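You operate a simulated robot arm through the tools that you are given. There is no shell and no other tool. Be economical: measure what you need, move in short steps, check, and stop when the job is done.

Carry out the task below with a simulated two-armed robot. There is one attempt and no reset: what you move stays moved.

JOB
Put the grey clip on top of the grey sanding block on the table marked boxes. Pick up the rubber roller with one hand, pass it to the other hand and put it on the top of the filler table. Open the drawer of the timber table. The order is free. Set down upright: rubber roller.

It is judged by the outcome, as a careful person would: the job done as asked, and still so three seconds after it is handed in. It fails if anything else is knocked over, pushed out of place, dropped, spilled or broken.

ROBOT AND FRAMES
Two 7-joint arms with two-finger parallel grippers on one trunk, on a base that drives. Base frame: it is fixed to the floor where the robot stands at the start and does not move with it; the origin is under the middle of the robot, x ahead of it, y to its left, z up. Readings come in m, degrees, newtons and seconds.
The left shoulder is at the start at [0.021, 0.101, 1.512], the right one opposite. Places, roughly: drawer of the timber table [-5.4, -0.7, 0.8]; grey clip (4x3x3 cm) [0.5, 0.1, 1.3]; rubber roller [-1, 1.25, 0.75]; sanding block [-1, 1.75, 0.75]; top of the filler table [-0.2, -1.3, 0.7]. Payload 2.4 kg a hand.
The TCP of each hand is the grasp point between the finger pads, 0.024 m short of the fingertips. In the tool frame z runs along the fingers and y along their closing line. The gripper opens to 0.068 m. The fingers are 0.017 m wide and 0.01 m thick; the gripper's body (0.04 by 0.07 m) begins 0.041 m behind the TCP.
Orientation is told as [roll, pitch, yaw] about the base's x, y, z axes, in that order, counted from this pose: with the fingers straight down and closing along the base's y, the tool's x points along the base's -x, its y along +y and its z along -z.

CONTROLS
- The arms move only by the tool jog_arm. It takes "left_rows", "right_rows" or both (then of equal length, played together; a hand with none holds still); each is a list of rows, each an object (a shift or turn left out is 0, a gripper value left out holds the last) with "rotation": the turn, a rotation vector about the tool's x, y, z in units of 45 degrees (1.0 is 45 degrees), a list of three; "translation": the shift along the tool's x, y, z in units of 400 mm (1.0 is 400 mm), a list of three; "gripper": the gripper command, from -1 (fully open) to 1 (shut), values between in proportion. In form: [{"rotation": [rx, ry, rz], "translation": [x, y, z], "gripper": gripper}, ...]. A call has 1 to 10 rows; each row is the pose to reach, as a shift and turn from the pose commanded when the call began, along the tool's axes at that moment. A call with a number of a shift or a turn outside -1 to 1 is refused whole. Rows are played at 5 a second. More than 0.05 m and 8.6 degrees between two rows, or a gripper value outside its range, and nothing of the call is played. A pose out of reach is approached as far as the arm can. The call stops where the force on the tool passes 40 N (or 10 N more than at its start, if that is more) or the arm is blocked; 0.2 s more then pass. The fingers move at their own pace (about 0.072 m/s each) and stop on an object; they squeeze with about 40 N. The grip force told is the motor's: it shows also when the fingers shut on nothing. Time passes only in rows, and 0.2 s behind the last, so rows that repeat a pose let the fingers close. It gives the time, the measured TCP pose, the force on the tool (base axes), the opening and the grip force at its end, in the units of the frame above (readings bear some noise), with the torque about the TCP (base axes, N m) and any sound that the robot's microphone picked up, and new pictures: "views" is both (left out), scene, wrist or none (wrist: the cameras of the hands that moved).
- Cameras (640 x 400 px; columns grow to the right, rows downward): "scene" is now at [0.1022, 0.0116, 1.6896]; the picture's right is [0.11, -0.99, 0.00], its down [-0.40, -0.04, -0.91] and it looks along [0.91, 0.10, -0.40] (base axes); focal length 256 px, centre (320, 200). "left" rides on the left gripper at [0.084, -0.011, -0.075] in its tool frame; the picture's right is [0.13, 0.99, 0.00], its down [-0.60, 0.08, -0.79] and it looks along [-0.79, 0.10, 0.61] (tool axes); focal length 251 px, centre (320, 200). "right" rides on the right gripper at [0.084, 0.011, -0.075] in its tool frame; the picture's right is [-0.13, 0.99, 0.00], its down [-0.60, -0.08, -0.79] and it looks along [-0.79, -0.10, 0.61] (tool axes); focal length 251 px, centre (320, 200). There is no depth. A picture from a camera that has moved, and an enlarged one, comes with that camera's place and axes in the base frame and with its lens.
- lift_body(by): slides the trunk up (or, below 0, down) by that many m; the arms and the scene camera ride with it, the base frame stays. It gives what a move gives, with no picture.
- base_move(legs): drives the robot by 1 to 6 legs, each [ahead, left, turn to the left] in m, m and degrees, along the robot's own axes; the way and the turn of a leg run together, so that a leg with both is an arc; at most 1.5 m and 180 degrees a leg. The arms and the cameras ride along, it lands a little off, and it stops where it bumps. It gives what a move gives, and a new picture of the scene camera.
- aim_head(pan, tilt): turns the head with the scene camera to pan (to the left, within 86 degrees either way) and tilt (down, from -29 to 69), counted from straight ahead of the robot. It gives what a move gives, and a new picture of the scene camera.
- enlarge(camera, box): a new picture of the part [left, top, right, bottom] of that camera's present view, enlarged. No time passes.
- sign_off(): hands the job in; it is judged then, once.

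Go step by step. Nothing tells you exact positions but the pictures and the camera data: compare them with the known pose of the tool, close in by small moves and look again before you grip or let go. The budget is 165 turns and 260 pictures, counting those below and the enlarged ones. Unless the task says otherwise, let go and move clear before handing in, and close with one line.

The tools are called after "Request:" by a JSON object that holds its "api" and its "payload". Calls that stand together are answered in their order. jog_arm: Moves the arms, as the interface text tells. Its arguments: {"type":"object","properties":{"left_rows":{"type":"array"},"right_rows":{"type":"array"},"views":{"type":"string","enum":["both","scene","wrist","none"]}},"required":[]} The other tools are called the same way: lift_body (by) slides the trunk up or down; base_move (legs) drives the base; aim_head (pan, tilt) turns the head that bears the scene camera; enlarge (camera, box) takes an enlarged picture of a part of a camera's view; sign_off () hands the job in.

At the start:

```text
time_s: 0.0
left_position: [0.3499, 0.2009, 1.5066]
left_tool_rot: [0.0, 0.1, 0.0]
left_contact_force: [0.2, -0.5, -0.7]
left_torque: [0.01, -0.04, -0.01]
left_gripper_width: 0.0678
left_grip_force: 0.1
right_position: [0.3647, -0.0907, 1.5724]
right_tool_rot: [0.0, 0.0, 0.1]
right_contact_force: [-0.6, -0.9, -0.2]
right_torque: [-0.01, -0.03, 0.0]
right_gripper_width: 0.068
right_grip_force: 0.0
trunk travel left (down, up): [-0.725, 0.124]
robot x, y, heading: [0.0034, 0.0002, -0.1]
head pan, tilt: [6.1, 23.8]
```

scene: 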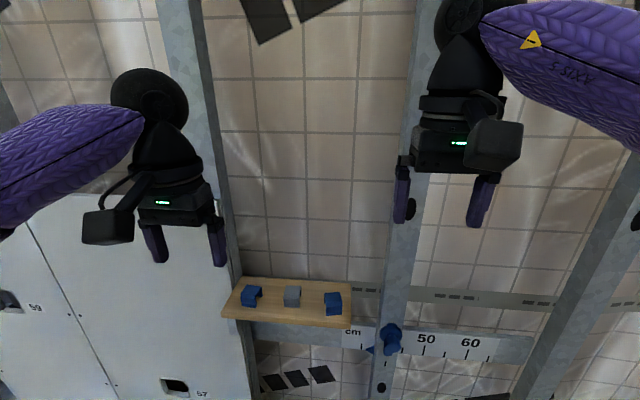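
right: 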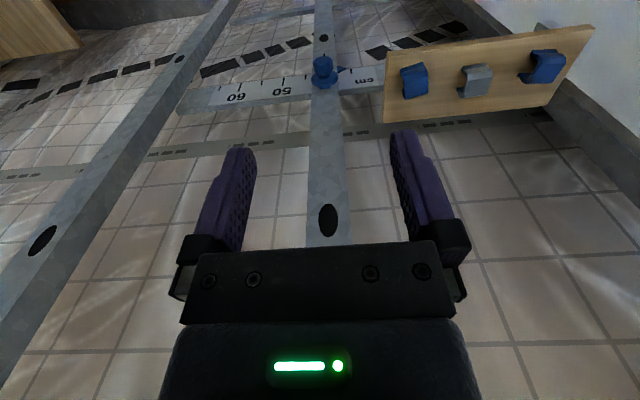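
left: 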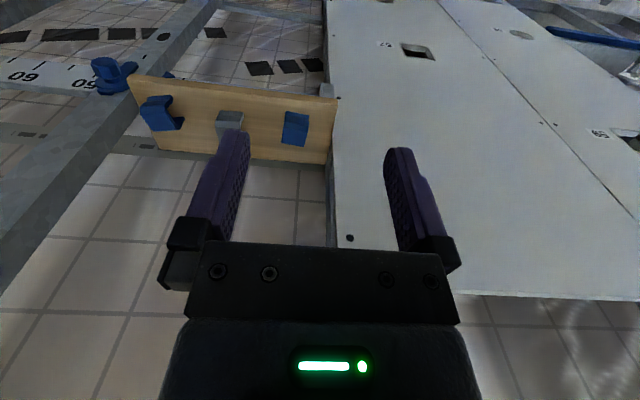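

I see a wall shelf with three clips, and the grey one sits in the middle near [0.48, 0.10, 1.31]. I'll look closer at it and around the room.

Request:
{"api": "enlarge", "payload": {"camera": "scene", "box": [210, 260, 370, 360]}}

Request:
{"api": "enlarge", "payload": {"camera": "left", "box": [100, 50, 340, 200]}}

Request:
{"api": "enlarge", "payload": {"camera": "right", "box": [360, 10, 600, 160]}}

```text
4.00 times, centred on (290, 310) of scene
camera zoom: at [0.1022, 0.0116, 1.6896], right [0.11, -0.99, 0.0], down [-0.4, -0.04, -0.91], along [0.91, 0.1, -0.4], focal length 1024 px, centre (440, -240)
```

zoom: 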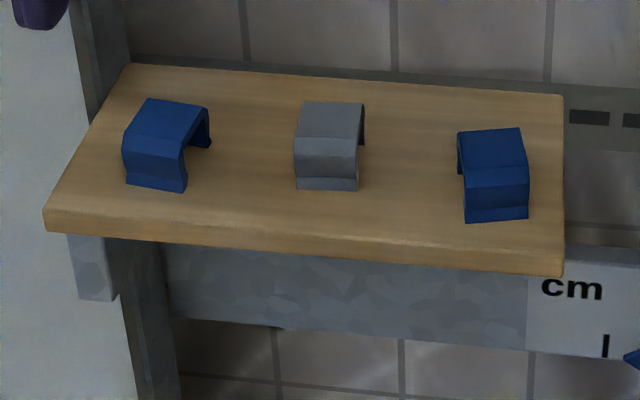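

```text
2.67 times, centred on (220, 125) of left
camera zoom: at [0.266, 0.1893, 1.5825], right [-0.13, 0.99, 0.0], down [0.6, 0.08, 0.79], along [0.79, 0.1, -0.61], focal length 670 px, centre (587, 400)
```

zoom: 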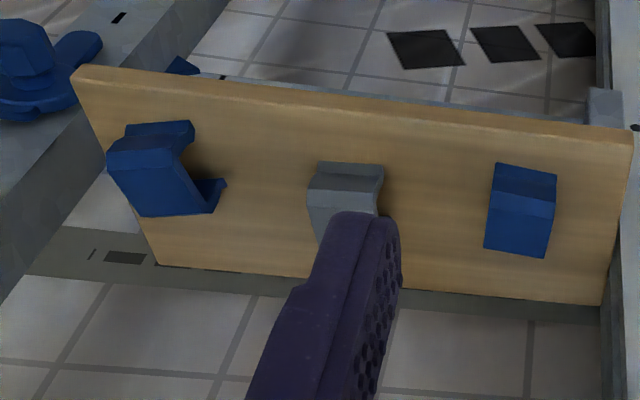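

```text
2.67 times, centred on (480, 85) of right
camera zoom: at [0.2816, -0.0797, 1.6474], right [0.13, 0.99, 0.0], down [0.6, -0.08, 0.79], along [0.79, -0.1, -0.61], focal length 670 px, centre (-107, 507)
```

zoom: 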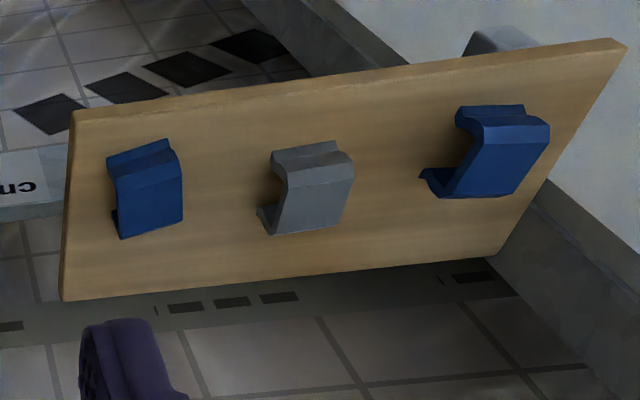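

The grey clip is a small inverted-U channel, about y 0.11 and x 0.49, with its top near z 1.31. I'll move the left hand above it.

Request:
{"api": "jog_arm", "payload": {"left_rows": [{"translation": [-0.07, -0.045, 0.053]}, {"translation": [-0.14, -0.09, 0.106]}, {"translation": [-0.21, -0.135, 0.16]}, {"translation": [-0.28, -0.18, 0.213]}, {"translation": [-0.35, -0.225, 0.267]}, {"translation": [-0.35, -0.225, 0.267]}]}}

Request:
{"api": "enlarge", "payload": {"camera": "left", "box": [160, 50, 480, 250]}}

```text
time_s: 1.4
left_position: [0.4783, 0.1191, 1.402]
left_tool_rot: [0.0, 0.0, 0.0]
left_contact_force: [0.3, 0.5, 0.3]
left_torque: [-0.04, -0.02, 0.03]
left_gripper_width: 0.068
left_grip_force: 0.1
left hand out of reach, approached as far as the arm can: row 5, 6
right_position: [0.3656, -0.0905, 1.5723]
right_tool_rot: [0.0, 0.0, 0.0]
right_contact_force: [-0.6, 0.4, 0.2]
right_torque: [0.01, 0.0, 0.01]
right_gripper_width: 0.0681
right_grip_force: 0.1
trunk travel left (down, up): [-0.725, 0.124]
robot x, y, heading: [0.0003, 0.0007, 0.3]
head pan, tilt: [6.1, 23.8]
camera scene: at [0.1024, 0.0122, 1.6896], right [0.11, -0.99, 0.0], down [-0.4, -0.04, -0.91], along [0.91, 0.1, -0.4], focal length 256 px, centre (320, 200)
camera left: at [0.393, 0.1072, 1.4779], right [-0.13, 0.99, 0.0], down [0.6, 0.08, 0.79], along [0.79, 0.1, -0.61], focal length 251 px, centre (320, 200)
```

scene: 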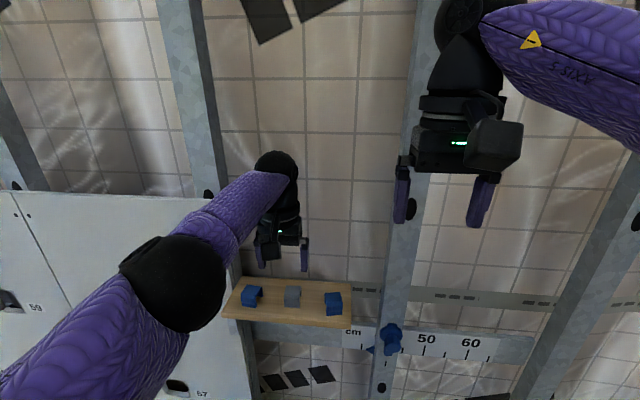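
left: 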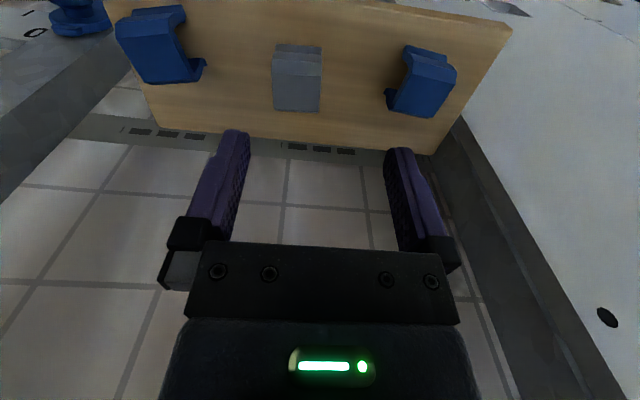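

```text
2.00 times, centred on (320, 150) of left
camera zoom: at [0.393, 0.1072, 1.4779], right [-0.13, 0.99, 0.0], down [0.6, 0.08, 0.79], along [0.79, 0.1, -0.61], focal length 503 px, centre (320, 300)
```

zoom: 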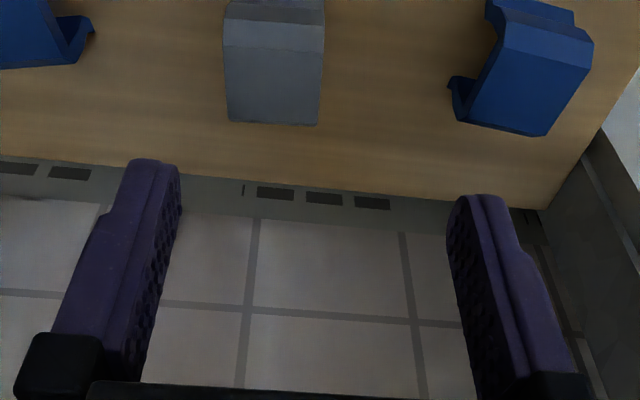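

The arm is at its reach limit at x 0.478. Refined clip estimate is [0.483, 0.105], top about 1.325, so I'll creep the base ahead a little and look again.

Request:
{"api": "base_move", "payload": {"legs": [[0.04, 0, 0]]}}

Request:
{"api": "enlarge", "payload": {"camera": "left", "box": [160, 0, 480, 200]}}

```text
time_s: 2.3
left_position: [0.5183, 0.1186, 1.4026]
left_tool_rot: [-0.1, 0.0, 0.1]
left_contact_force: [0.5, 0.0, -1.2]
left_torque: [0.0, 0.0, 0.03]
left_gripper_width: 0.0679
left_grip_force: 0.0
right_position: [0.4057, -0.0902, 1.5717]
right_tool_rot: [0.0, 0.0, 0.0]
right_contact_force: [0.5, -0.8, 0.0]
right_torque: [0.0, -0.02, -0.01]
right_gripper_width: 0.0682
right_grip_force: 0.1
trunk travel left (down, up): [-0.725, 0.124]
robot x, y, heading: [0.0423, -0.0002, -0.2]
head pan, tilt: [6.1, 23.8]
camera scene: at [0.1428, 0.0117, 1.6895], right [0.11, -0.99, 0.0], down [-0.4, -0.04, -0.91], along [0.91, 0.1, -0.4], focal length 256 px, centre (320, 200)
```

scene: 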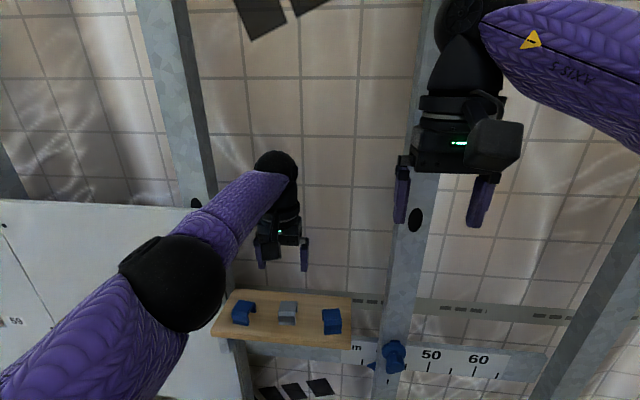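

```text
2.00 times, centred on (320, 100) of left
camera zoom: at [0.4333, 0.1069, 1.4779], right [-0.13, 0.99, 0.0], down [0.6, 0.08, 0.79], along [0.79, 0.1, -0.61], focal length 503 px, centre (320, 400)
```

zoom: 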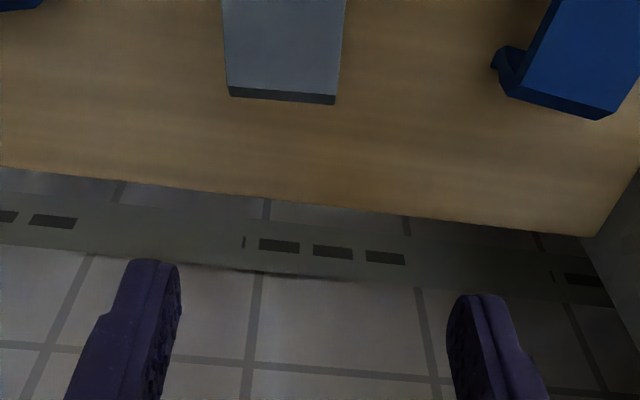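

The clip's top spans x 0.470–0.494, y about 0.104, z about 1.325. I'll move over it and check the measured pose.

Request:
{"api": "jog_arm", "payload": {"left_rows": [{"translation": [0.09, -0.034, 0.0]}, {"translation": [0.09, -0.034, 0.05]}, {"translation": [0.09, -0.034, 0.05]}]}}

```text
time_s: 3.1
left_position: [0.4802, 0.1049, 1.3818]
left_tool_rot: [0.0, -0.1, 0.2]
left_contact_force: [0.2, 0.5, -0.4]
left_torque: [0.0, 0.0, -0.02]
left_gripper_width: 0.068
left_grip_force: 0.0
right_position: [0.4035, -0.0911, 1.5717]
right_tool_rot: [0.0, 0.0, 0.0]
right_contact_force: [0.7, -0.1, 0.0]
right_torque: [0.02, -0.03, -0.03]
right_gripper_width: 0.068
right_grip_force: 0.1
trunk travel left (down, up): [-0.725, 0.124]
robot x, y, heading: [0.0394, -0.0, 0.1]
head pan, tilt: [6.1, 23.8]
camera scene: at [0.1406, 0.012, 1.6897], right [0.11, -0.99, 0.0], down [-0.4, -0.04, -0.92], along [0.91, 0.1, -0.4], focal length 256 px, centre (320, 200)
camera left: at [0.3953, 0.093, 1.4584], right [-0.13, 0.99, 0.0], down [0.6, 0.08, 0.79], along [0.79, 0.1, -0.61], focal length 251 px, centre (320, 200)
```

scene: 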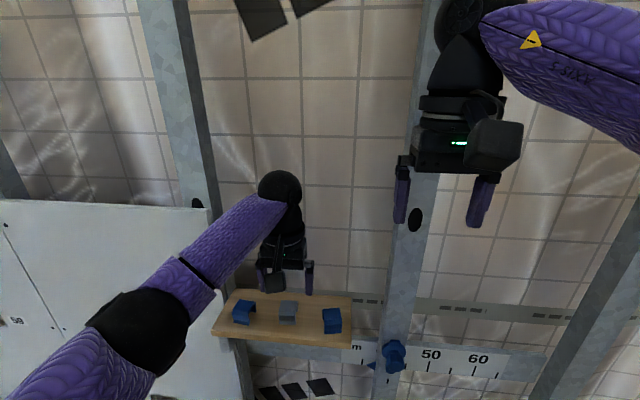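
left: 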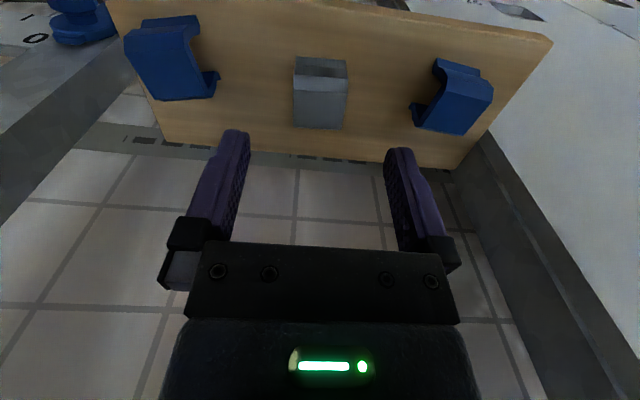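

The clip is centred between the fingers. I'll descend to about z 1.335 and look.

Request:
{"api": "jog_arm", "payload": {"left_rows": [{"translation": [0, 0, 0.06]}, {"translation": [0, 0, 0.115]}, {"translation": [0, 0, 0.115]}], "views": "wrist"}}

Request:
{"api": "enlarge", "payload": {"camera": "scene", "box": [210, 250, 370, 350]}}

```text
time_s: 3.9
left_position: [0.4802, 0.1047, 1.3362]
left_tool_rot: [-0.1, 0.0, 0.1]
left_contact_force: [-0.1, 0.3, 0.8]
left_torque: [0.0, 0.03, -0.02]
left_gripper_width: 0.068
left_grip_force: 0.1
right_position: [0.4057, -0.0897, 1.5714]
right_tool_rot: [0.1, -0.1, 0.0]
right_contact_force: [0.2, 0.1, -0.3]
right_torque: [-0.02, -0.01, 0.01]
right_gripper_width: 0.068
right_grip_force: 0.0
trunk travel left (down, up): [-0.725, 0.124]
robot x, y, heading: [0.0423, 0.0018, 0.2]
head pan, tilt: [6.1, 23.8]
camera left: at [0.3962, 0.093, 1.412], right [-0.13, 0.99, 0.0], down [0.6, 0.08, 0.79], along [0.79, 0.1, -0.61], focal length 251 px, centre (320, 200)
```

left: 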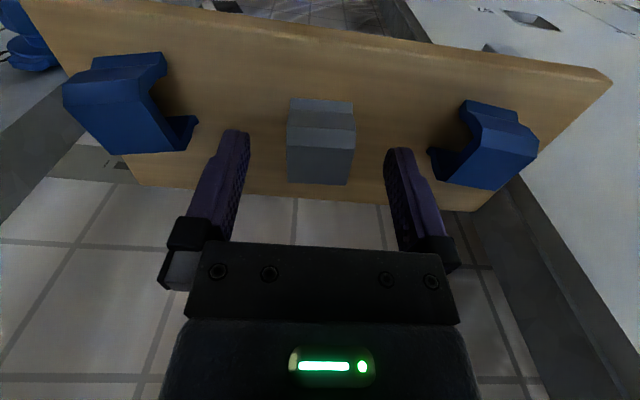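

```text
4.00 times, centred on (290, 300) of scene
camera zoom: at [0.1419, 0.0116, 1.6896], right [0.11, -0.99, 0.0], down [-0.4, -0.04, -0.91], along [0.91, 0.1, -0.4], focal length 1024 px, centre (440, -200)
```

zoom: 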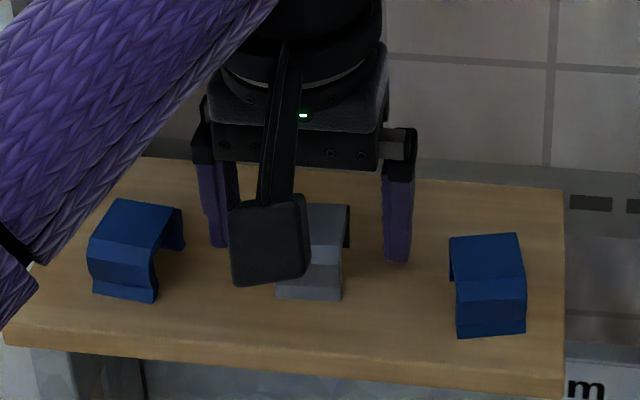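

Fingers straddle the clip and the tips are just above the shelf. I'll shift 6 mm nearer, go down 3 mm and close.

Request:
{"api": "jog_arm", "payload": {"left_rows": [{"translation": [0.015, 0, 0.008]}, {"translation": [0.015, 0, 0.008], "gripper": 1}, {"translation": [0.015, 0, 0.008], "gripper": 1}, {"translation": [0.015, 0, 0.008], "gripper": 1}, {"translation": [0.015, 0, 0.008], "gripper": 1}], "views": "wrist"}}

```text
time_s: 5.1
left_position: [0.4752, 0.1041, 1.3327]
left_tool_rot: [0.0, 0.1, 0.2]
left_contact_force: [-0.1, 0.0, 1.8]
left_torque: [-0.02, 0.01, -0.02]
left_gripper_width: 0.029
left_grip_force: 20.1
right_position: [0.4049, -0.0914, 1.573]
right_tool_rot: [0.0, 0.0, 0.1]
right_contact_force: [0.1, 0.0, -0.2]
right_torque: [-0.01, -0.01, -0.02]
right_gripper_width: 0.0682
right_grip_force: 0.2
trunk travel left (down, up): [-0.725, 0.124]
robot x, y, heading: [0.0409, -0.0026, 0.2]
head pan, tilt: [6.1, 23.8]
camera left: at [0.3901, 0.093, 1.4092], right [-0.13, 0.99, 0.0], down [0.6, 0.08, 0.79], along [0.79, 0.1, -0.61], focal length 251 px, centre (320, 200)
```

left: 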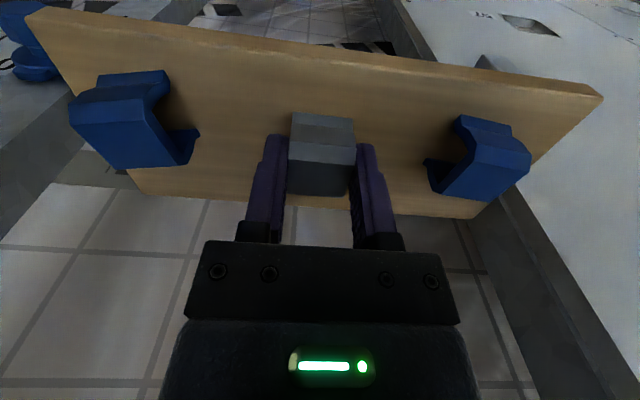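

The clip is gripped at 29 mm. I'll lift it, pull the hand back, and then look around.

Request:
{"api": "jog_arm", "payload": {"left_rows": [{"translation": [0, 0, -0.1]}, {"translation": [0, 0, -0.2]}, {"translation": [0.08, 0.05, -0.28]}, {"translation": [0.19, 0.08, -0.32]}, {"translation": [0.3, 0.12, -0.35]}, {"translation": [0.4, 0.15, -0.35]}], "views": "wrist"}}

Request:
{"api": "aim_head", "payload": {"pan": 86, "tilt": 20}}

Request:
{"api": "aim_head", "payload": {"pan": -86, "tilt": 20}}

```text
time_s: 6.5
left_position: [0.3128, 0.1665, 1.4738]
left_tool_rot: [0.0, 0.0, 0.1]
left_contact_force: [0.2, -0.9, -0.3]
left_torque: [-0.01, -0.02, -0.02]
left_gripper_width: 0.0293
left_grip_force: 20.4
right_position: [0.4039, -0.0896, 1.5725]
right_tool_rot: [0.0, 0.0, -0.1]
right_contact_force: [-0.6, -0.6, 0.3]
right_torque: [-0.04, -0.03, -0.02]
right_gripper_width: 0.068
right_grip_force: 0.1
trunk travel left (down, up): [-0.725, 0.124]
robot x, y, heading: [0.0386, 0.0014, -0.3]
head pan, tilt: [6.1, 23.8]
camera left: at [0.2284, 0.1547, 1.5491], right [-0.13, 0.99, 0.0], down [0.6, 0.08, 0.79], along [0.79, 0.1, -0.61], focal length 251 px, centre (320, 200)
```

left: 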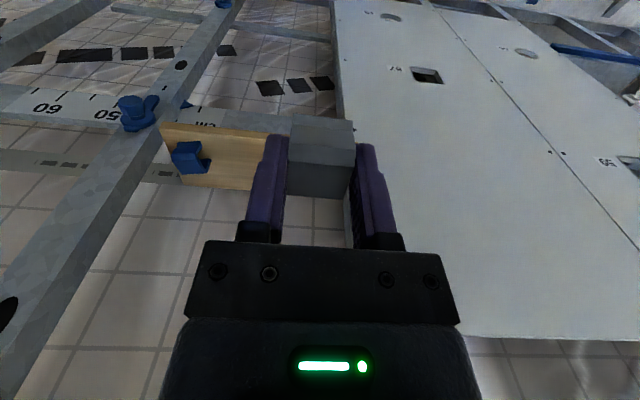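

```text
time_s: 8.0
left_position: [0.3151, 0.1656, 1.4736]
left_tool_rot: [0.1, 0.0, 0.2]
left_contact_force: [0.5, -0.5, 0.5]
left_torque: [0.01, 0.01, 0.01]
left_gripper_width: 0.0293
left_grip_force: 20.2
right_position: [0.4052, -0.0904, 1.5722]
right_tool_rot: [0.0, 0.0, 0.0]
right_contact_force: [-0.2, -0.6, -0.6]
right_torque: [0.0, -0.02, -0.01]
right_gripper_width: 0.0681
right_grip_force: 0.1
trunk travel left (down, up): [-0.725, 0.124]
robot x, y, heading: [0.0403, 0.0001, 0.1]
head pan, tilt: [85.9, 20.0]
camera scene: at [0.0565, 0.0947, 1.6958], right [1.0, -0.07, 0.0], down [-0.02, -0.34, -0.94], along [0.07, 0.94, -0.34], focal length 256 px, centre (320, 200)
```

scene: 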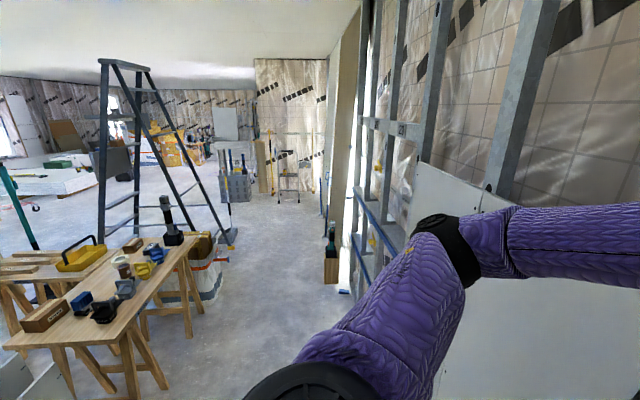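

```text
time_s: 10.6
left_position: [0.3147, 0.1658, 1.4737]
left_tool_rot: [0.0, 0.0, 0.1]
left_contact_force: [0.7, -0.4, 0.7]
left_torque: [0.01, -0.02, -0.01]
left_gripper_width: 0.0293
left_grip_force: 19.8
right_position: [0.4055, -0.0917, 1.5719]
right_tool_rot: [0.0, -0.1, 0.0]
right_contact_force: [-0.4, -0.1, 0.0]
right_torque: [0.03, 0.04, 0.01]
right_gripper_width: 0.0681
right_grip_force: 0.1
trunk travel left (down, up): [-0.725, 0.124]
robot x, y, heading: [0.0407, -0.0011, -0.1]
head pan, tilt: [-85.9, 20.0]
camera scene: at [0.0565, -0.0911, 1.6958], right [-1.0, -0.07, 0.0], down [-0.02, 0.34, -0.94], along [0.07, -0.94, -0.34], focal length 256 px, centre (320, 200)
```

scene: 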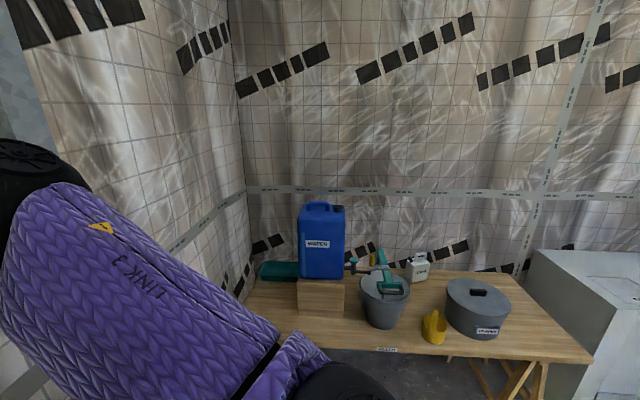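

The left side has a trestle table with small items; the right side has a table with buckets and tools. I'll look closer at both.

Request:
{"api": "enlarge", "payload": {"camera": "scene", "box": [230, 230, 600, 400]}}

Request:
{"api": "aim_head", "payload": {"pan": 86, "tilt": 35}}

Request:
{"api": "enlarge", "payload": {"camera": "scene", "box": [0, 100, 260, 300]}}

```text
1.73 times, centred on (415, 315) of scene
camera zoom: at [0.0565, -0.0911, 1.6958], right [-1.0, -0.07, 0.0], down [-0.02, 0.34, -0.94], along [0.07, -0.94, -0.34], focal length 443 px, centre (156, 1)
```

zoom: 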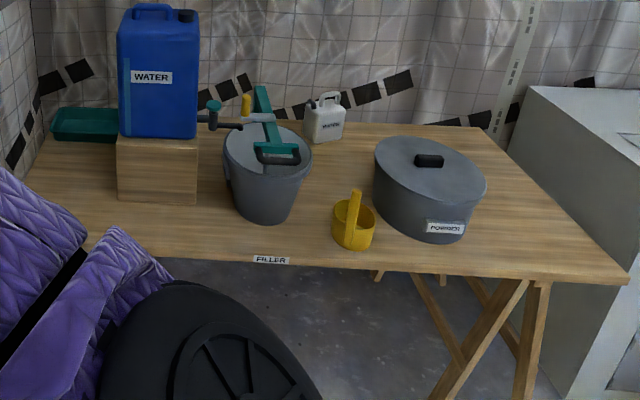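

```text
time_s: 13.2
left_position: [0.3147, 0.1662, 1.4739]
left_tool_rot: [0.0, 0.0, 0.0]
left_contact_force: [-0.6, 0.4, -0.7]
left_torque: [0.02, -0.03, 0.01]
left_gripper_width: 0.0289
left_grip_force: 19.7
right_position: [0.4055, -0.0906, 1.5733]
right_tool_rot: [0.0, 0.0, 0.0]
right_contact_force: [0.0, -0.4, 0.8]
right_torque: [0.0, -0.01, -0.02]
right_gripper_width: 0.0681
right_grip_force: 0.1
trunk travel left (down, up): [-0.725, 0.124]
robot x, y, heading: [0.0367, -0.0021, 0.3]
head pan, tilt: [85.9, 35.0]
camera scene: at [0.0561, 0.0897, 1.6719], right [1.0, -0.07, 0.0], down [-0.04, -0.57, -0.82], along [0.06, 0.82, -0.57], focal length 256 px, centre (320, 200)
```

scene: 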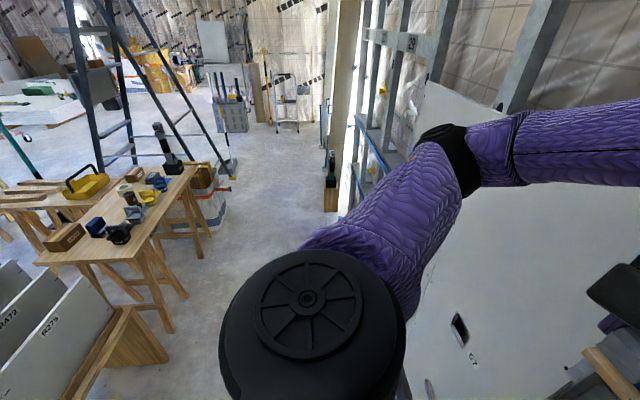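

```text
2.00 times, centred on (130, 200) of scene
camera zoom: at [0.0561, 0.0897, 1.6719], right [1.0, -0.07, 0.0], down [-0.04, -0.57, -0.82], along [0.06, 0.82, -0.57], focal length 512 px, centre (700, 200)
```

zoom: 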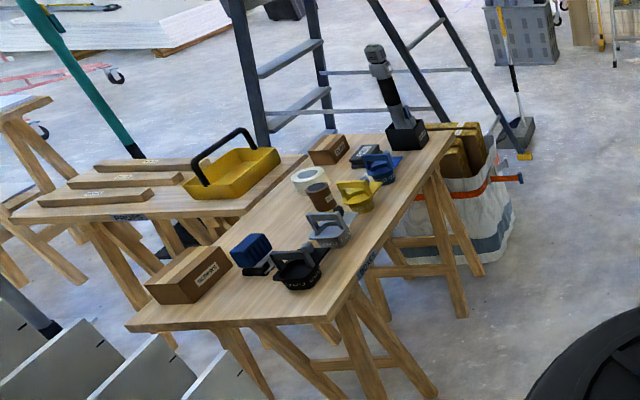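

The near-end black item looks to be at [-1, 1.25], and the other target is near [-1, 1.75] on the trestle table (x −1.27…−0.78, y 1.05…2.0). I'll drive over to stand beside it facing it for a closer look.

Request:
{"api": "base_move", "payload": {"legs": [[-0.2, 1.4, 0], [0, 0, 180]]}}

Request:
{"api": "aim_head", "payload": {"pan": 0, "tilt": 45}}

```text
time_s: 27.7
left_position: [-0.4347, 1.2625, 1.473]
left_tool_rot: [0.0, 0.0, 179.6]
left_contact_force: [0.0, 0.9, 0.5]
left_torque: [0.01, 0.0, -0.01]
left_gripper_width: 0.029
left_grip_force: 20.0
right_position: [-0.523, 1.5205, 1.5725]
right_tool_rot: [0.0, 0.0, 179.6]
right_contact_force: [1.0, 0.5, 0.4]
right_torque: [0.01, 0.01, -0.03]
right_gripper_width: 0.0681
right_grip_force: 0.2
trunk travel left (down, up): [-0.725, 0.124]
robot x, y, heading: [-0.1574, 1.4238, 179.2]
head pan, tilt: [85.9, 35.0]
camera scene: at [-0.1775, 1.3405, 1.6719], right [-1.0, 0.08, 0.0], down [0.04, 0.57, -0.82], along [-0.06, -0.82, -0.57], focal length 256 px, centre (320, 200)
```

scene: 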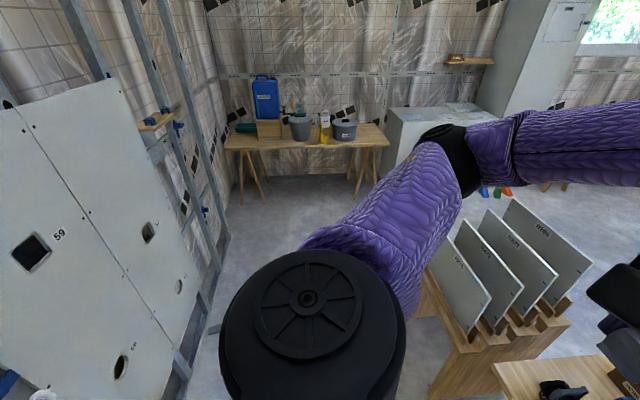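

```text
time_s: 29.3
left_position: [-0.4354, 1.2629, 1.4728]
left_tool_rot: [-0.1, 0.0, 179.7]
left_contact_force: [0.0, 0.6, 0.6]
left_torque: [0.02, 0.04, 0.03]
left_gripper_width: 0.0292
left_grip_force: 19.8
right_position: [-0.5239, 1.5198, 1.572]
right_tool_rot: [0.0, 0.0, 179.7]
right_contact_force: [-0.9, 1.1, 0.0]
right_torque: [-0.01, -0.01, 0.02]
right_gripper_width: 0.0679
right_grip_force: 0.0
trunk travel left (down, up): [-0.725, 0.124]
robot x, y, heading: [-0.1598, 1.4261, 179.7]
head pan, tilt: [0.0, 45.0]
camera scene: at [-0.252, 1.4288, 1.6571], right [0.01, 1.0, 0.0], down [0.71, 0.0, -0.71], along [-0.71, 0.0, -0.71], focal length 256 px, centre (320, 200)
```

scene: 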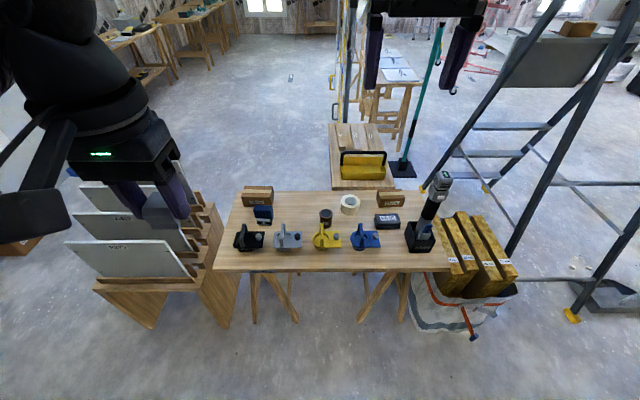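

Request:
{"api": "enlarge", "payload": {"camera": "scene", "box": [200, 170, 360, 290]}}

Request:
{"api": "enlarge", "payload": {"camera": "scene", "box": [320, 170, 480, 290]}}

```text
3.33 times, centred on (280, 230) of scene
camera zoom: at [-0.252, 1.4288, 1.6571], right [0.01, 1.0, 0.0], down [0.71, 0.0, -0.71], along [-0.71, 0.0, -0.71], focal length 854 px, centre (453, 100)
```

zoom: 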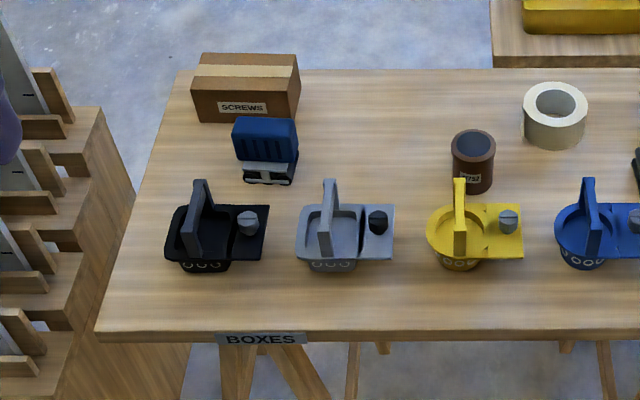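

```text
3.33 times, centred on (400, 230) of scene
camera zoom: at [-0.252, 1.4288, 1.6571], right [0.01, 1.0, 0.0], down [0.71, 0.0, -0.71], along [-0.71, 0.0, -0.71], focal length 854 px, centre (53, 100)
```

zoom: 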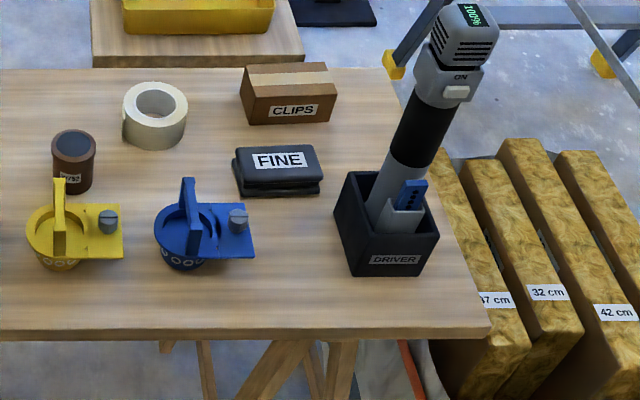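

The table is labelled BOXES, and the grey "FINE" sanding block is near [-1.02, 1.74]. I need a closer look to tell which item is the rubber roller, so I'll zoom on the candidates.

Request:
{"api": "enlarge", "payload": {"camera": "scene", "box": [240, 195, 288, 225]}}

Request:
{"api": "enlarge", "payload": {"camera": "scene", "box": [305, 195, 353, 225]}}

```text
13.33 times, centred on (264, 210) of scene
camera zoom: at [-0.252, 1.4288, 1.6571], right [0.01, 1.0, 0.0], down [0.71, 0.0, -0.71], along [-0.71, 0.0, -0.71], focal length 3414 px, centre (1067, 67)
```

zoom: 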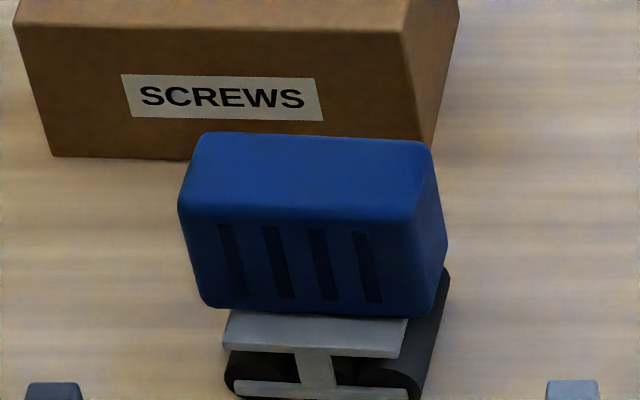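

```text
13.33 times, centred on (329, 210) of scene
camera zoom: at [-0.252, 1.4288, 1.6571], right [0.01, 1.0, 0.0], down [0.71, 0.0, -0.71], along [-0.71, 0.0, -0.71], focal length 3414 px, centre (200, 67)
```

zoom: 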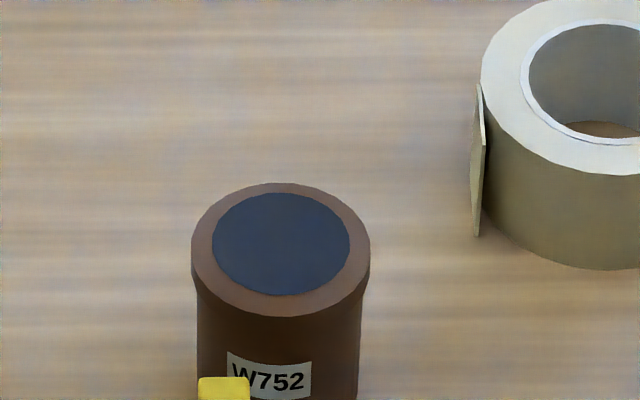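

The blue-handled tool on two black rubber rollers (about [-1.06, 1.16]) is the rubber roller; the FINE block is the sanding block. First the clip: I'll sidestep to the block and tuck in the right hand.

Request:
{"api": "base_move", "payload": {"legs": [[0.05, -0.36, 0]]}}

Request:
{"api": "jog_arm", "payload": {"right_rows": [{"translation": [0.1, -0.05, 0]}, {"translation": [0.2, -0.1, 0]}, {"translation": [0.3, -0.16, 0]}, {"translation": [0.38, -0.22, 0]}, {"translation": [0.45, -0.3, 0]}], "views": "none"}}

Request:
{"api": "aim_head", "payload": {"pan": 0, "tilt": 62}}

```text
time_s: 31.6
left_position: [-0.4817, 1.622, 1.4719]
left_tool_rot: [-0.1, -0.1, 179.8]
left_contact_force: [-0.3, -0.8, -0.6]
left_torque: [-0.04, 0.0, -0.01]
left_gripper_width: 0.0291
left_grip_force: 20.1
right_position: [-0.5705, 1.8795, 1.5725]
right_tool_rot: [0.0, 0.0, 179.7]
right_contact_force: [-0.5, 0.4, -0.5]
right_torque: [0.01, 0.0, 0.01]
right_gripper_width: 0.0682
right_grip_force: 0.0
trunk travel left (down, up): [-0.725, 0.124]
robot x, y, heading: [-0.2079, 1.7842, 179.7]
head pan, tilt: [0.0, 45.0]
camera scene: at [-0.2998, 1.7895, 1.6571], right [0.01, 1.0, 0.0], down [0.71, 0.0, -0.71], along [-0.71, 0.0, -0.71], focal length 256 px, centre (320, 200)
```

scene: 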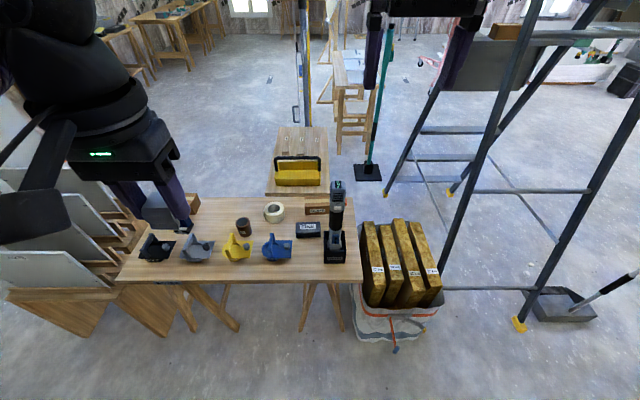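

```text
time_s: 32.8
left_position: [-0.4805, 1.6232, 1.4738]
left_tool_rot: [-0.1, -0.1, 179.8]
left_contact_force: [-0.4, 1.1, -1.2]
left_torque: [-0.03, 0.04, -0.01]
left_gripper_width: 0.0291
left_grip_force: 20.4
right_position: [-0.3897, 2.0004, 1.5713]
right_tool_rot: [0.1, 0.0, 179.8]
right_contact_force: [0.5, 0.4, 0.1]
right_torque: [-0.05, 0.01, 0.0]
right_gripper_width: 0.0681
right_grip_force: 0.0
trunk travel left (down, up): [-0.725, 0.124]
robot x, y, heading: [-0.2077, 1.7828, 179.6]
head pan, tilt: [0.0, 45.0]
```

```text
time_s: 33.6
left_position: [-0.4818, 1.6231, 1.4737]
left_tool_rot: [0.0, 0.0, 179.8]
left_contact_force: [0.4, -0.1, 0.3]
left_torque: [-0.01, 0.01, -0.01]
left_gripper_width: 0.0291
left_grip_force: 19.5
right_position: [-0.3915, 1.999, 1.573]
right_tool_rot: [0.0, 0.0, 179.7]
right_contact_force: [0.3, -0.6, 0.2]
right_torque: [-0.01, 0.01, 0.0]
right_gripper_width: 0.0683
right_grip_force: 0.1
trunk travel left (down, up): [-0.725, 0.124]
robot x, y, heading: [-0.2051, 1.7887, 179.4]
head pan, tilt: [0.0, 62.0]
camera scene: at [-0.2826, 1.789, 1.6354], right [0.01, 1.0, 0.0], down [0.88, 0.0, -0.47], along [-0.47, 0.0, -0.88], focal length 256 px, centre (320, 200)
```

scene: 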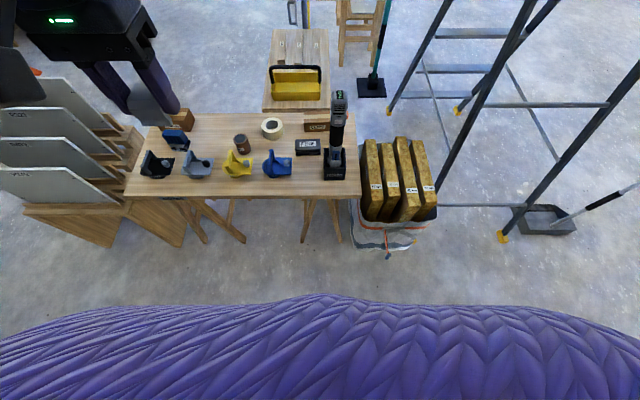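

The block reads [-1.012, 1.736]. The base seems to stay within 0.28 m of the axis, so I'll go ahead 0.31 m and lower the trunk.

Request:
{"api": "base_move", "payload": {"legs": [[0.31, 0, 0]]}}

Request:
{"api": "lift_body", "payload": {"by": -0.45}}

Request:
{"api": "aim_head", "payload": {"pan": 0, "tilt": 50}}

```text
time_s: 35.7
left_position: [-0.79, 1.6247, 1.4726]
left_tool_rot: [0.0, 0.1, 179.7]
left_contact_force: [-0.5, 0.3, -1.1]
left_torque: [0.01, 0.01, 0.02]
left_gripper_width: 0.0288
left_grip_force: 19.7
right_position: [-0.6991, 2.0013, 1.5719]
right_tool_rot: [0.0, -0.1, 179.7]
right_contact_force: [0.4, -0.4, -0.1]
right_torque: [0.02, -0.01, 0.01]
right_gripper_width: 0.068
right_grip_force: 0.0
trunk travel left (down, up): [-0.725, 0.124]
robot x, y, heading: [-0.5174, 1.788, 179.7]
head pan, tilt: [0.0, 62.0]
camera scene: at [-0.5899, 1.7909, 1.6353], right [0.01, 1.0, 0.0], down [0.88, -0.01, -0.47], along [-0.47, 0.0, -0.88], focal length 256 px, centre (320, 200)
```

scene: 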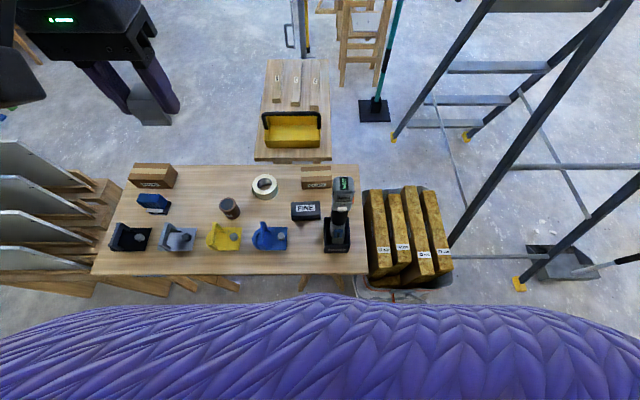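

```text
refused: -0.45 is not a number from -0.4 to 0.4
```

```text
time_s: 36.4
left_position: [-0.7884, 1.6256, 1.4734]
left_tool_rot: [0.0, -0.1, 179.6]
left_contact_force: [0.3, 0.2, -0.2]
left_torque: [0.06, 0.0, -0.01]
left_gripper_width: 0.0291
left_grip_force: 19.9
right_position: [-0.6966, 2.0014, 1.5721]
right_tool_rot: [-0.1, 0.0, 179.6]
right_contact_force: [-0.3, 0.2, -0.9]
right_torque: [0.01, 0.05, 0.0]
right_gripper_width: 0.0678
right_grip_force: 0.0
trunk travel left (down, up): [-0.725, 0.124]
robot x, y, heading: [-0.515, 1.7868, 179.7]
head pan, tilt: [0.0, 50.0]
camera scene: at [-0.6016, 1.791, 1.6502], right [0.01, 1.0, 0.0], down [0.77, -0.01, -0.64], along [-0.64, 0.0, -0.77], focal length 256 px, centre (320, 200)
```

scene: 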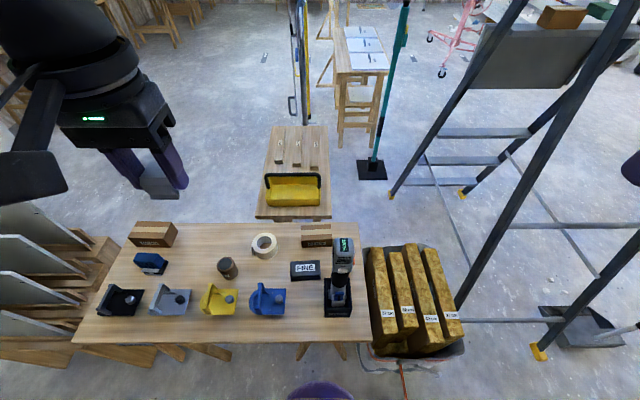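

The tall driver stands close to the block on the +y side, so I'll stand further left and turn right 25° so the left arm comes in clear of it, then lower the trunk.

Request:
{"api": "base_move", "payload": {"legs": [[0, 0.19, 0], [0, 0, -25]]}}

Request:
{"api": "lift_body", "payload": {"by": -0.35}}

Request:
{"api": "aim_head", "payload": {"pan": 0, "tilt": 50}}

```text
time_s: 39.3
left_position: [-0.8343, 1.5691, 1.4735]
left_tool_rot: [0.0, 0.0, 154.6]
left_contact_force: [-0.3, 0.5, -0.9]
left_torque: [-0.01, -0.01, -0.01]
left_gripper_width: 0.0291
left_grip_force: 19.7
right_position: [-0.592, 1.8704, 1.5733]
right_tool_rot: [0.1, 0.0, 154.6]
right_contact_force: [0.5, 0.5, -1.3]
right_torque: [-0.01, 0.01, -0.02]
right_gripper_width: 0.068
right_grip_force: 0.1
trunk travel left (down, up): [-0.725, 0.124]
robot x, y, heading: [-0.5166, 1.5999, 154.5]
head pan, tilt: [0.0, 50.0]
camera scene: at [-0.5947, 1.6394, 1.6502], right [0.43, 0.9, 0.0], down [0.69, -0.33, -0.64], along [-0.58, 0.28, -0.77], focal length 256 px, centre (320, 200)
```

scene: 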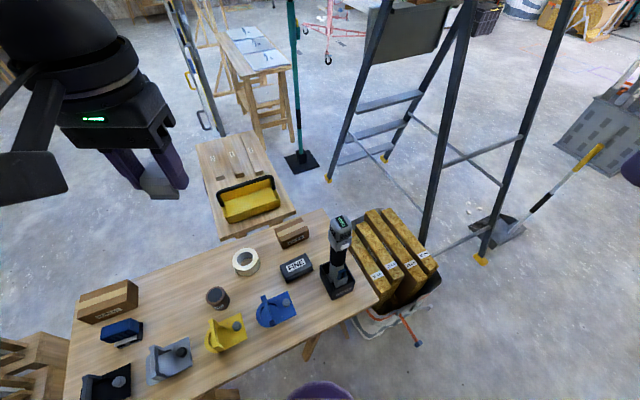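

```text
time_s: 42.7
left_position: [-0.8343, 1.568, 1.1235]
left_tool_rot: [0.0, 0.1, 154.6]
left_contact_force: [-0.1, 0.0, 0.1]
left_torque: [-0.02, -0.01, 0.01]
left_gripper_width: 0.029
left_grip_force: 20.8
right_position: [-0.5913, 1.8709, 1.2225]
right_tool_rot: [0.0, -0.1, 154.5]
right_contact_force: [-0.1, 0.5, -0.7]
right_torque: [0.0, 0.03, 0.0]
right_gripper_width: 0.0681
right_grip_force: 0.0
trunk travel left (down, up): [-0.375, 0.474]
robot x, y, heading: [-0.5158, 1.5987, 154.3]
head pan, tilt: [0.0, 50.0]
```

```text
time_s: 43.3
left_position: [-0.8347, 1.5686, 1.1227]
left_tool_rot: [0.0, 0.0, 154.5]
left_contact_force: [1.1, 0.5, -0.6]
left_torque: [-0.04, -0.01, 0.0]
left_gripper_width: 0.0293
left_grip_force: 20.2
right_position: [-0.5914, 1.869, 1.2223]
right_tool_rot: [-0.1, 0.0, 154.5]
right_contact_force: [0.0, 1.0, 0.6]
right_torque: [0.02, 0.0, 0.0]
right_gripper_width: 0.068
right_grip_force: 0.0
trunk travel left (down, up): [-0.375, 0.474]
robot x, y, heading: [-0.5119, 1.6005, 154.4]
head pan, tilt: [0.0, 50.0]
camera scene: at [-0.6167, 1.6497, 1.2992], right [0.43, 0.9, 0.0], down [0.69, -0.33, -0.64], along [-0.58, 0.28, -0.77], focal length 256 px, centre (320, 200)
```

scene: 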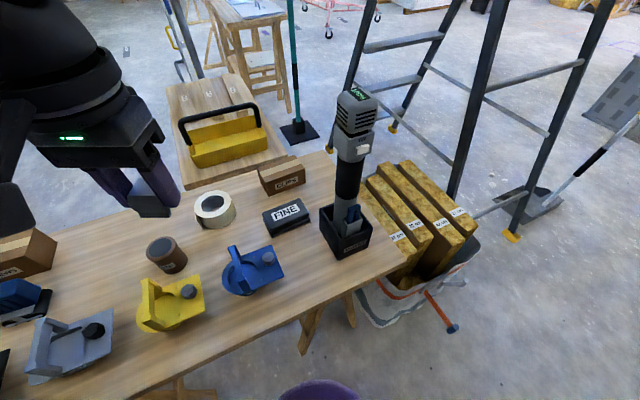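

Block now reads about [-1.012, 1.75]. I'll bring the left hand above it, turning the tool to line up with the block.

Request:
{"api": "jog_arm", "payload": {"left_rows": [{"translation": [-0.08, -0.03, 0.03], "rotation": [0, 0, -0.08]}, {"translation": [-0.16, -0.06, 0.08], "rotation": [0, 0, -0.16]}, {"translation": [-0.24, -0.09, 0.13], "rotation": [0, 0, -0.24]}, {"translation": [-0.32, -0.12, 0.18], "rotation": [0, 0, -0.32]}, {"translation": [-0.4, -0.15, 0.24], "rotation": [0, 0, -0.4]}, {"translation": [-0.48, -0.17, 0.3], "rotation": [0, 0, -0.48]}, {"translation": [-0.55, -0.19, 0.36], "rotation": [0, 0, -0.56]}, {"translation": [-0.59, -0.205, 0.4], "rotation": [0, 0, -0.56]}, {"translation": [-0.59, -0.205, 0.4], "rotation": [0, 0, -0.56]}]}}

```text
time_s: 45.3
left_position: [-0.9992, 1.7314, 0.9635]
left_tool_rot: [0.0, -0.1, 179.7]
left_contact_force: [-0.4, -0.1, -0.3]
left_torque: [0.01, -0.05, 0.05]
left_gripper_width: 0.0289
left_grip_force: 19.6
left hand out of reach, approached as far as the arm can: row 8, 9
right_position: [-0.5915, 1.8702, 1.2228]
right_tool_rot: [-0.1, 0.0, 154.5]
right_contact_force: [0.4, -0.1, -0.1]
right_torque: [-0.01, 0.01, 0.0]
right_gripper_width: 0.0682
right_grip_force: 0.0
trunk travel left (down, up): [-0.375, 0.474]
robot x, y, heading: [-0.5125, 1.5993, 154.4]
head pan, tilt: [0.0, 50.0]
camera scene: at [-0.6167, 1.6497, 1.2992], right [0.43, 0.9, 0.0], down [0.69, -0.33, -0.64], along [-0.58, 0.28, -0.77], focal length 256 px, centre (320, 200)
camera left: at [-0.9163, 1.7416, 1.0389], right [0.12, -0.99, 0.0], down [-0.6, -0.08, 0.79], along [-0.79, -0.1, -0.61], focal length 251 px, centre (320, 200)
```

scene: 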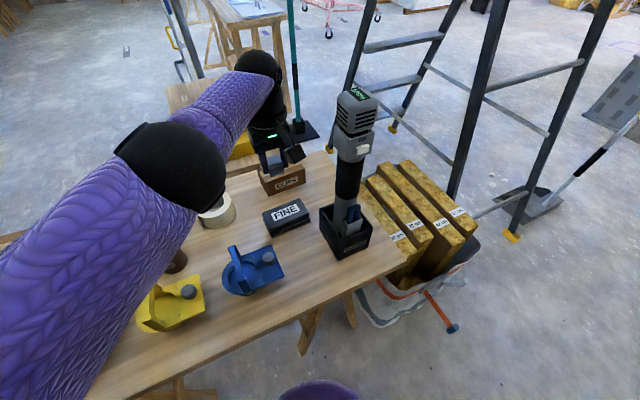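
left: 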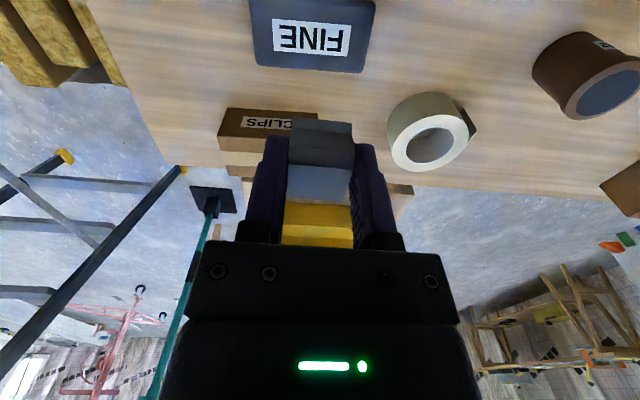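

The clip is over the block (block centre about [-1.01, 1.738], roughly 12 cm wide). I'll descend with the trunk for a pure vertical move, then look.

Request:
{"api": "lift_body", "payload": {"by": -0.12}}

Request:
{"api": "enlarge", "payload": {"camera": "left", "box": [160, 0, 480, 200]}}

Request:
{"api": "enlarge", "payload": {"camera": "scene", "box": [200, 100, 400, 225]}}

```text
time_s: 46.8
left_position: [-0.9994, 1.7313, 0.8432]
left_tool_rot: [0.0, 0.0, 179.9]
left_contact_force: [0.6, -1.0, -0.4]
left_torque: [0.01, -0.01, -0.01]
left_gripper_width: 0.0291
left_grip_force: 20.2
right_position: [-0.6095, 1.8765, 1.0921]
right_tool_rot: [0.1, 3.4, 154.4]
right_contact_force: [-0.1, -0.7, 0.0]
right_torque: [0.01, -0.01, 0.0]
right_gripper_width: 0.0681
right_grip_force: 0.0
trunk travel left (down, up): [-0.255, 0.594]
robot x, y, heading: [-0.5147, 1.6015, 154.4]
head pan, tilt: [0.0, 50.0]
```

```text
2.00 times, centred on (320, 100) of left
camera zoom: at [-0.9165, 1.7412, 0.9197], right [0.13, -0.99, 0.0], down [-0.6, -0.08, 0.79], along [-0.79, -0.1, -0.61], focal length 503 px, centre (320, 400)
```

zoom: 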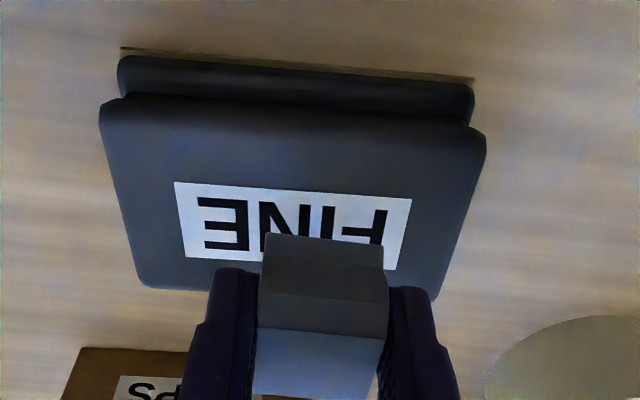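

```text
3.20 times, centred on (300, 162) of scene
camera zoom: at [-0.6376, 1.6597, 1.1779], right [0.43, 0.9, 0.0], down [0.69, -0.33, -0.64], along [-0.58, 0.28, -0.77], focal length 819 px, centre (384, 320)
```

zoom: 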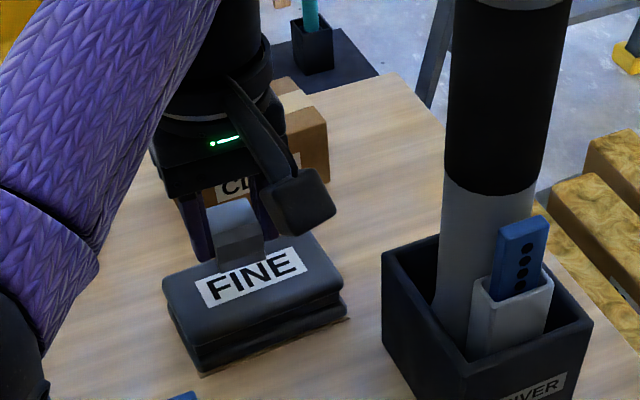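

The block's top is near z 0.777 and the clip is within it. I'll go down with the left arm in small steps, watching the force.

Request:
{"api": "jog_arm", "payload": {"left_rows": [{"translation": [0, 0, 0.035]}, {"translation": [0, 0, 0.065]}, {"translation": [0, 0, 0.065]}], "views": "none"}}

Request:
{"api": "enlarge", "payload": {"camera": "scene", "box": [200, 120, 360, 220]}}

```text
time_s: 47.6
left_position: [-0.9997, 1.7315, 0.8185]
left_tool_rot: [0.0, -0.1, 179.7]
left_contact_force: [0.5, 0.1, 0.3]
left_torque: [-0.02, -0.01, 0.02]
left_gripper_width: 0.0294
left_grip_force: 19.9
right_position: [-0.6098, 1.8769, 1.0915]
right_tool_rot: [0.1, 3.5, 154.5]
right_contact_force: [0.0, -0.3, -0.8]
right_torque: [0.0, -0.01, -0.03]
right_gripper_width: 0.0681
right_grip_force: 0.1
trunk travel left (down, up): [-0.255, 0.594]
robot x, y, heading: [-0.5151, 1.5997, 154.6]
head pan, tilt: [0.0, 50.0]
```

```text
4.00 times, centred on (280, 170) of scene
camera zoom: at [-0.6377, 1.6598, 1.1778], right [0.43, 0.9, 0.0], down [0.69, -0.33, -0.64], along [-0.58, 0.28, -0.77], focal length 1024 px, centre (480, 320)
```

zoom: 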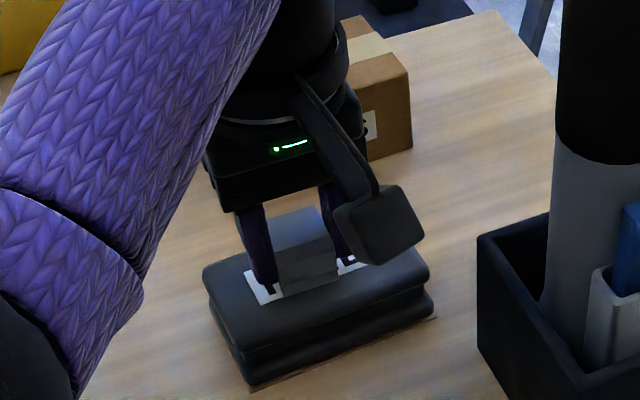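

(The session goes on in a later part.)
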